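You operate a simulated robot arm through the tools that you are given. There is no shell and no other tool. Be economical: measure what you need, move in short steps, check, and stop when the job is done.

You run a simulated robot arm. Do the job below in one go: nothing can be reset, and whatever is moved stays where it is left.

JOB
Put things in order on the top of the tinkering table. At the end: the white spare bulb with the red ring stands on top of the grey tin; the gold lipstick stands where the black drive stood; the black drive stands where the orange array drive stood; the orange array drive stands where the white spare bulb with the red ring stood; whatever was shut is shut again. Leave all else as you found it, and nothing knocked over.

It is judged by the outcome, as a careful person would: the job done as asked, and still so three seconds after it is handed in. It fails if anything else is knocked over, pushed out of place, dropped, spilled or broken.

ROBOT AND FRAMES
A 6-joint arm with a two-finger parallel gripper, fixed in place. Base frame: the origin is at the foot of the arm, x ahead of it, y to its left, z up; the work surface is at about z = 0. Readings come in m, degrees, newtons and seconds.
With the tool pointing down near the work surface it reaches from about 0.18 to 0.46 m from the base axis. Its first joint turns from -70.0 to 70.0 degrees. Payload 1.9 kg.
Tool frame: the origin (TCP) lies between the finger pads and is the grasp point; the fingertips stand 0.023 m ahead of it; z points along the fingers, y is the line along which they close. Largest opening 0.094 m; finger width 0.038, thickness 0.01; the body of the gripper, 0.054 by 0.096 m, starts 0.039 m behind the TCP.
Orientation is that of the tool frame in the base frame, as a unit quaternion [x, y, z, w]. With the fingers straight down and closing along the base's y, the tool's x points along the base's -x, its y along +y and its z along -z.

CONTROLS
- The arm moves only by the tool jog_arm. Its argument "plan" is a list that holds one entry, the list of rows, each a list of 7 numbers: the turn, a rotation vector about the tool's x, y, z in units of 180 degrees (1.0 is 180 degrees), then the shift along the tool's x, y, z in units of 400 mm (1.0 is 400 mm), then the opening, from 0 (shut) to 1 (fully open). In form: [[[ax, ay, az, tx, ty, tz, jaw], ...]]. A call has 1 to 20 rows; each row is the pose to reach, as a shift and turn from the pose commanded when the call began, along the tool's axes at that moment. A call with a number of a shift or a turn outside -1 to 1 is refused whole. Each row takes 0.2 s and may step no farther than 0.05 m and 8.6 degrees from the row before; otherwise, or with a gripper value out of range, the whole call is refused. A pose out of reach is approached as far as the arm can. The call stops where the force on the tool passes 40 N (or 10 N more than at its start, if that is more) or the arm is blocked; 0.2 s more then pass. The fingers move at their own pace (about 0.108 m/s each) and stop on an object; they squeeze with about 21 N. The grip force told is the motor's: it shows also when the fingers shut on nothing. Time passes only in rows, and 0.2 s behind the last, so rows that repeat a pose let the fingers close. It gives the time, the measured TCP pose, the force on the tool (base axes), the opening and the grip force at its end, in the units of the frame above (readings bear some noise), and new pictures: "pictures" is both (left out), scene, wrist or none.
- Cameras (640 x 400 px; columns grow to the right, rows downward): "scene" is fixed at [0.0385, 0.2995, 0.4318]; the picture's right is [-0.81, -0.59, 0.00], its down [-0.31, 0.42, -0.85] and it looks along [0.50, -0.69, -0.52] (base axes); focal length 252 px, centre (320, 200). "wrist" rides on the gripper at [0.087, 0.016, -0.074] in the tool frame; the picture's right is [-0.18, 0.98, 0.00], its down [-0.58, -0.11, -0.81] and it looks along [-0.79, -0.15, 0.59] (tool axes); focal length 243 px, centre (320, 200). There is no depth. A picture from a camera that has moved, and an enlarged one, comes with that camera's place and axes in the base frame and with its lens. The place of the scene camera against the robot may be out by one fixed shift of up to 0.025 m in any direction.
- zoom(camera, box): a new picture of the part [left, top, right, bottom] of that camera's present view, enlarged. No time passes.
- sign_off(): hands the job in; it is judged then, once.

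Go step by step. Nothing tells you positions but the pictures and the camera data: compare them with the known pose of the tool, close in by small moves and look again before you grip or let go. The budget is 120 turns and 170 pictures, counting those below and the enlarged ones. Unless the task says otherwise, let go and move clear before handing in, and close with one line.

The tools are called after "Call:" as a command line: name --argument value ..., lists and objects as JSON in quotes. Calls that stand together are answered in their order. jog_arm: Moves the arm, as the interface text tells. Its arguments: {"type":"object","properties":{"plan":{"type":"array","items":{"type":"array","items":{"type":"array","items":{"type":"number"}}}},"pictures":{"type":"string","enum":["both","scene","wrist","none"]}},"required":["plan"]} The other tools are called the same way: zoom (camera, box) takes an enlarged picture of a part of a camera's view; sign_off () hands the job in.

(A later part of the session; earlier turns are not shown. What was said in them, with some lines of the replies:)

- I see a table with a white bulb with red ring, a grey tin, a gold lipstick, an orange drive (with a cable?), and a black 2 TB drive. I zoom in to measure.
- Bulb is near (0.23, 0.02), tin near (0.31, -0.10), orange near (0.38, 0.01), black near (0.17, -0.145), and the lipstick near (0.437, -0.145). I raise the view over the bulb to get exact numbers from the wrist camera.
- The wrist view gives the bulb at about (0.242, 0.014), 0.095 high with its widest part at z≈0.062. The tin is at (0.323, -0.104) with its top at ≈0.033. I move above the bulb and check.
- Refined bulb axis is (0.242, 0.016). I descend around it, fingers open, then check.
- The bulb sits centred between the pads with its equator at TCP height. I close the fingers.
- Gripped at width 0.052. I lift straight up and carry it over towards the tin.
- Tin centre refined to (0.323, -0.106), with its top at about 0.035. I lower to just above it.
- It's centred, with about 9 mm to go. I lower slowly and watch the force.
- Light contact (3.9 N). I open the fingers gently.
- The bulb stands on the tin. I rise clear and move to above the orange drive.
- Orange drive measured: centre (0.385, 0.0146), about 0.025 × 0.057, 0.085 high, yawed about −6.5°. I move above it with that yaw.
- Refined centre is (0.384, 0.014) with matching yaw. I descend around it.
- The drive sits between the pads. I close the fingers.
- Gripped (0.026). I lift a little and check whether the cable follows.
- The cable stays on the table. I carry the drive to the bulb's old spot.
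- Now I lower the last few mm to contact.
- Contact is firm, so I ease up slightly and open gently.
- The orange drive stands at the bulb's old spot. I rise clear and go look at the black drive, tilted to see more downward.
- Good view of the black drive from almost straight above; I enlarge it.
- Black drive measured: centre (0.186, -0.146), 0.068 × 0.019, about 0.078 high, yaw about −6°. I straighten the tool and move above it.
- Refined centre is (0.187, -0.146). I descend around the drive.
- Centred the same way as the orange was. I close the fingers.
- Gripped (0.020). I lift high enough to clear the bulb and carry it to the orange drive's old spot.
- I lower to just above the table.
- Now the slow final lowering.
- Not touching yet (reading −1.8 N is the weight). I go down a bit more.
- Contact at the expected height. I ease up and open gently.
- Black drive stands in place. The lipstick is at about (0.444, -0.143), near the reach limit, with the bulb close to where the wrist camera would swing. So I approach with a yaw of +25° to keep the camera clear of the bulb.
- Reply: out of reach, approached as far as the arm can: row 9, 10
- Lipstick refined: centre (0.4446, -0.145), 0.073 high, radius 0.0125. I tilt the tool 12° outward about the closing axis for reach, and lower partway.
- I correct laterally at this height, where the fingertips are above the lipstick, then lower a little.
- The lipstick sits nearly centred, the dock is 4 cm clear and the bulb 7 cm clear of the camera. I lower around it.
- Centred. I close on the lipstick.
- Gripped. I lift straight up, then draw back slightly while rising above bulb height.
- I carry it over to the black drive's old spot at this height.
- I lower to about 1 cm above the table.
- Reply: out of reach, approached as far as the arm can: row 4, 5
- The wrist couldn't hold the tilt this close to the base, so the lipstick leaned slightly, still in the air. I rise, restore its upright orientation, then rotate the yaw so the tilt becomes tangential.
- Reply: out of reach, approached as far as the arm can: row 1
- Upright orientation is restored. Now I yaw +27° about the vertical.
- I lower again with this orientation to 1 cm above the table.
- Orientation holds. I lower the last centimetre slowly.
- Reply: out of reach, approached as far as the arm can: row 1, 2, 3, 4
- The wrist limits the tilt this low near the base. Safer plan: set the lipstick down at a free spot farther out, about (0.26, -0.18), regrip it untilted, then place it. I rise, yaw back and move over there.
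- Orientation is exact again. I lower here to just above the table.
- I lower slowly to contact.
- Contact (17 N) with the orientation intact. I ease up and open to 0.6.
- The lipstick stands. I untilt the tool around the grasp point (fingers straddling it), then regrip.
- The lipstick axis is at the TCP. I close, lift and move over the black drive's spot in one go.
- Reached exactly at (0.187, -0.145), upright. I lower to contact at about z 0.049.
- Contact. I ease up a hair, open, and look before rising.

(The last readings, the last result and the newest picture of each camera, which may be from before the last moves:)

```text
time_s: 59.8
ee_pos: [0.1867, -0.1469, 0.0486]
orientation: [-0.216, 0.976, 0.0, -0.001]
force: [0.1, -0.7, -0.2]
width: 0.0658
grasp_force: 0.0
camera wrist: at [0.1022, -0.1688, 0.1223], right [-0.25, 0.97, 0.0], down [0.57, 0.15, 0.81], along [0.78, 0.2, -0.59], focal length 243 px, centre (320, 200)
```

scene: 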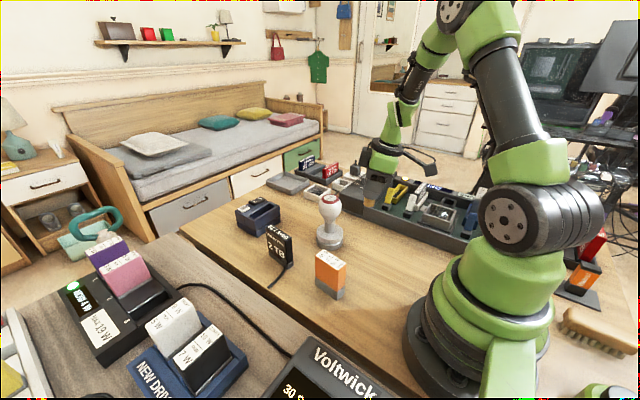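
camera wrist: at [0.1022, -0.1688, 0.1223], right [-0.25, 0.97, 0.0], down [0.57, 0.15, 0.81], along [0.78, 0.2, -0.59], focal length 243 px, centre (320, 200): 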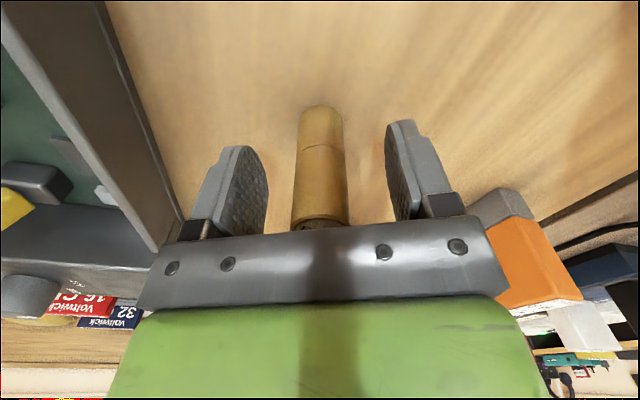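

It stands. I rise straight up to clear.

Call:
jog_arm --plan '[[[0, 0, 0, 0, 0, -0.06, 0.7], [0, 0, 0, 0, 0, -0.15, 0.7], [0, 0, 0, 0, 0, -0.25, 0.7], [0, 0, 0, 0, 0, -0.35, 0.7], [0, 0, 0, 0, 0, -0.45, 0.7], [0, 0, 0, 0, 0, -0.53, 0.7], [0, 0, 0, 0, 0, -0.53, 0.7]]]'

Call:
zoom --camera "scene" --box '[220, 170, 440, 307]'

```text
time_s: 61.4
ee_pos: [0.1878, -0.145, 0.258]
orientation: [-0.217, 0.976, -0.001, 0.0]
force: [0.5, 0.2, 1.3]
width: 0.0659
grasp_force: 0.0
camera wrist: at [0.1021, -0.1678, 0.3325], right [-0.25, 0.97, 0.0], down [0.57, 0.15, 0.81], along [0.78, 0.2, -0.59], focal length 243 px, centre (320, 200)
```

scene: 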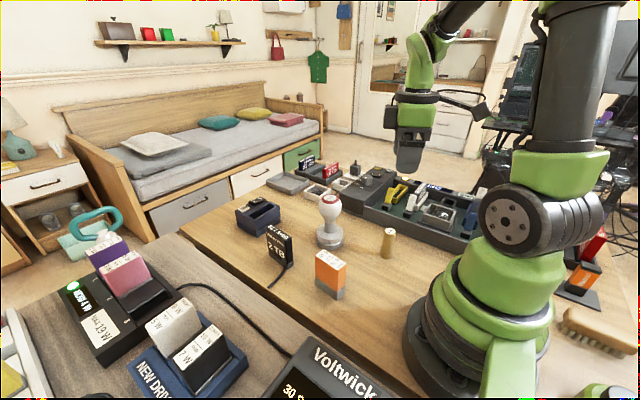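
wrist: 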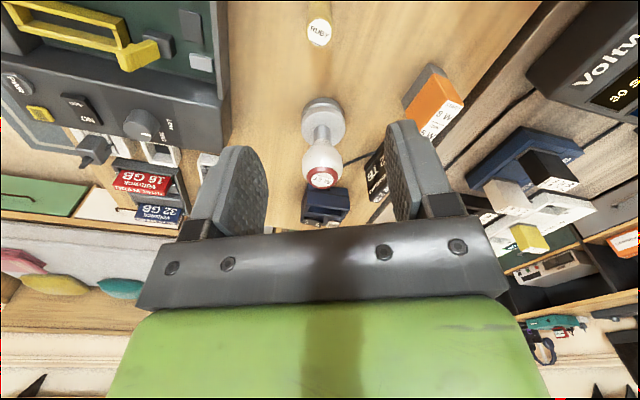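

```text
2.91 times, centred on (330, 238) of scene
camera zoom: at [0.0385, 0.2995, 0.4318], right [-0.81, -0.59, 0.0], down [-0.31, 0.42, -0.85], along [0.5, -0.69, -0.52], focal length 733 px, centre (291, 88)
```

zoom: 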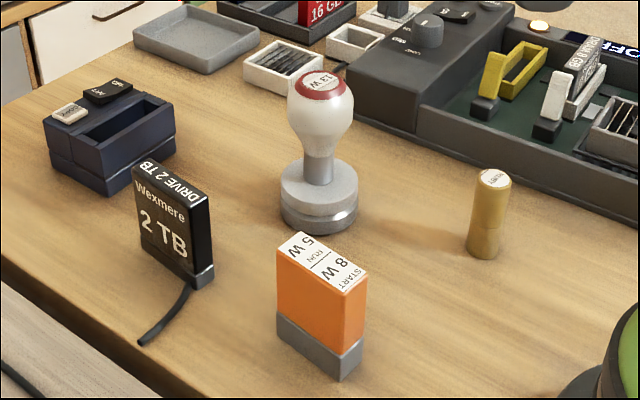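

Everything stands upright in its requested place: the bulb on the tin, lipstick at the black drive's spot, black drive at the orange's, and orange at the bulb's. Nothing else moved and I opened nothing, so I hand in.

Call:
sign_off

```text
The job is handed in.
```

The job is handed in: all four items stand where asked, nothing was knocked over, and the arm is clear of the table.
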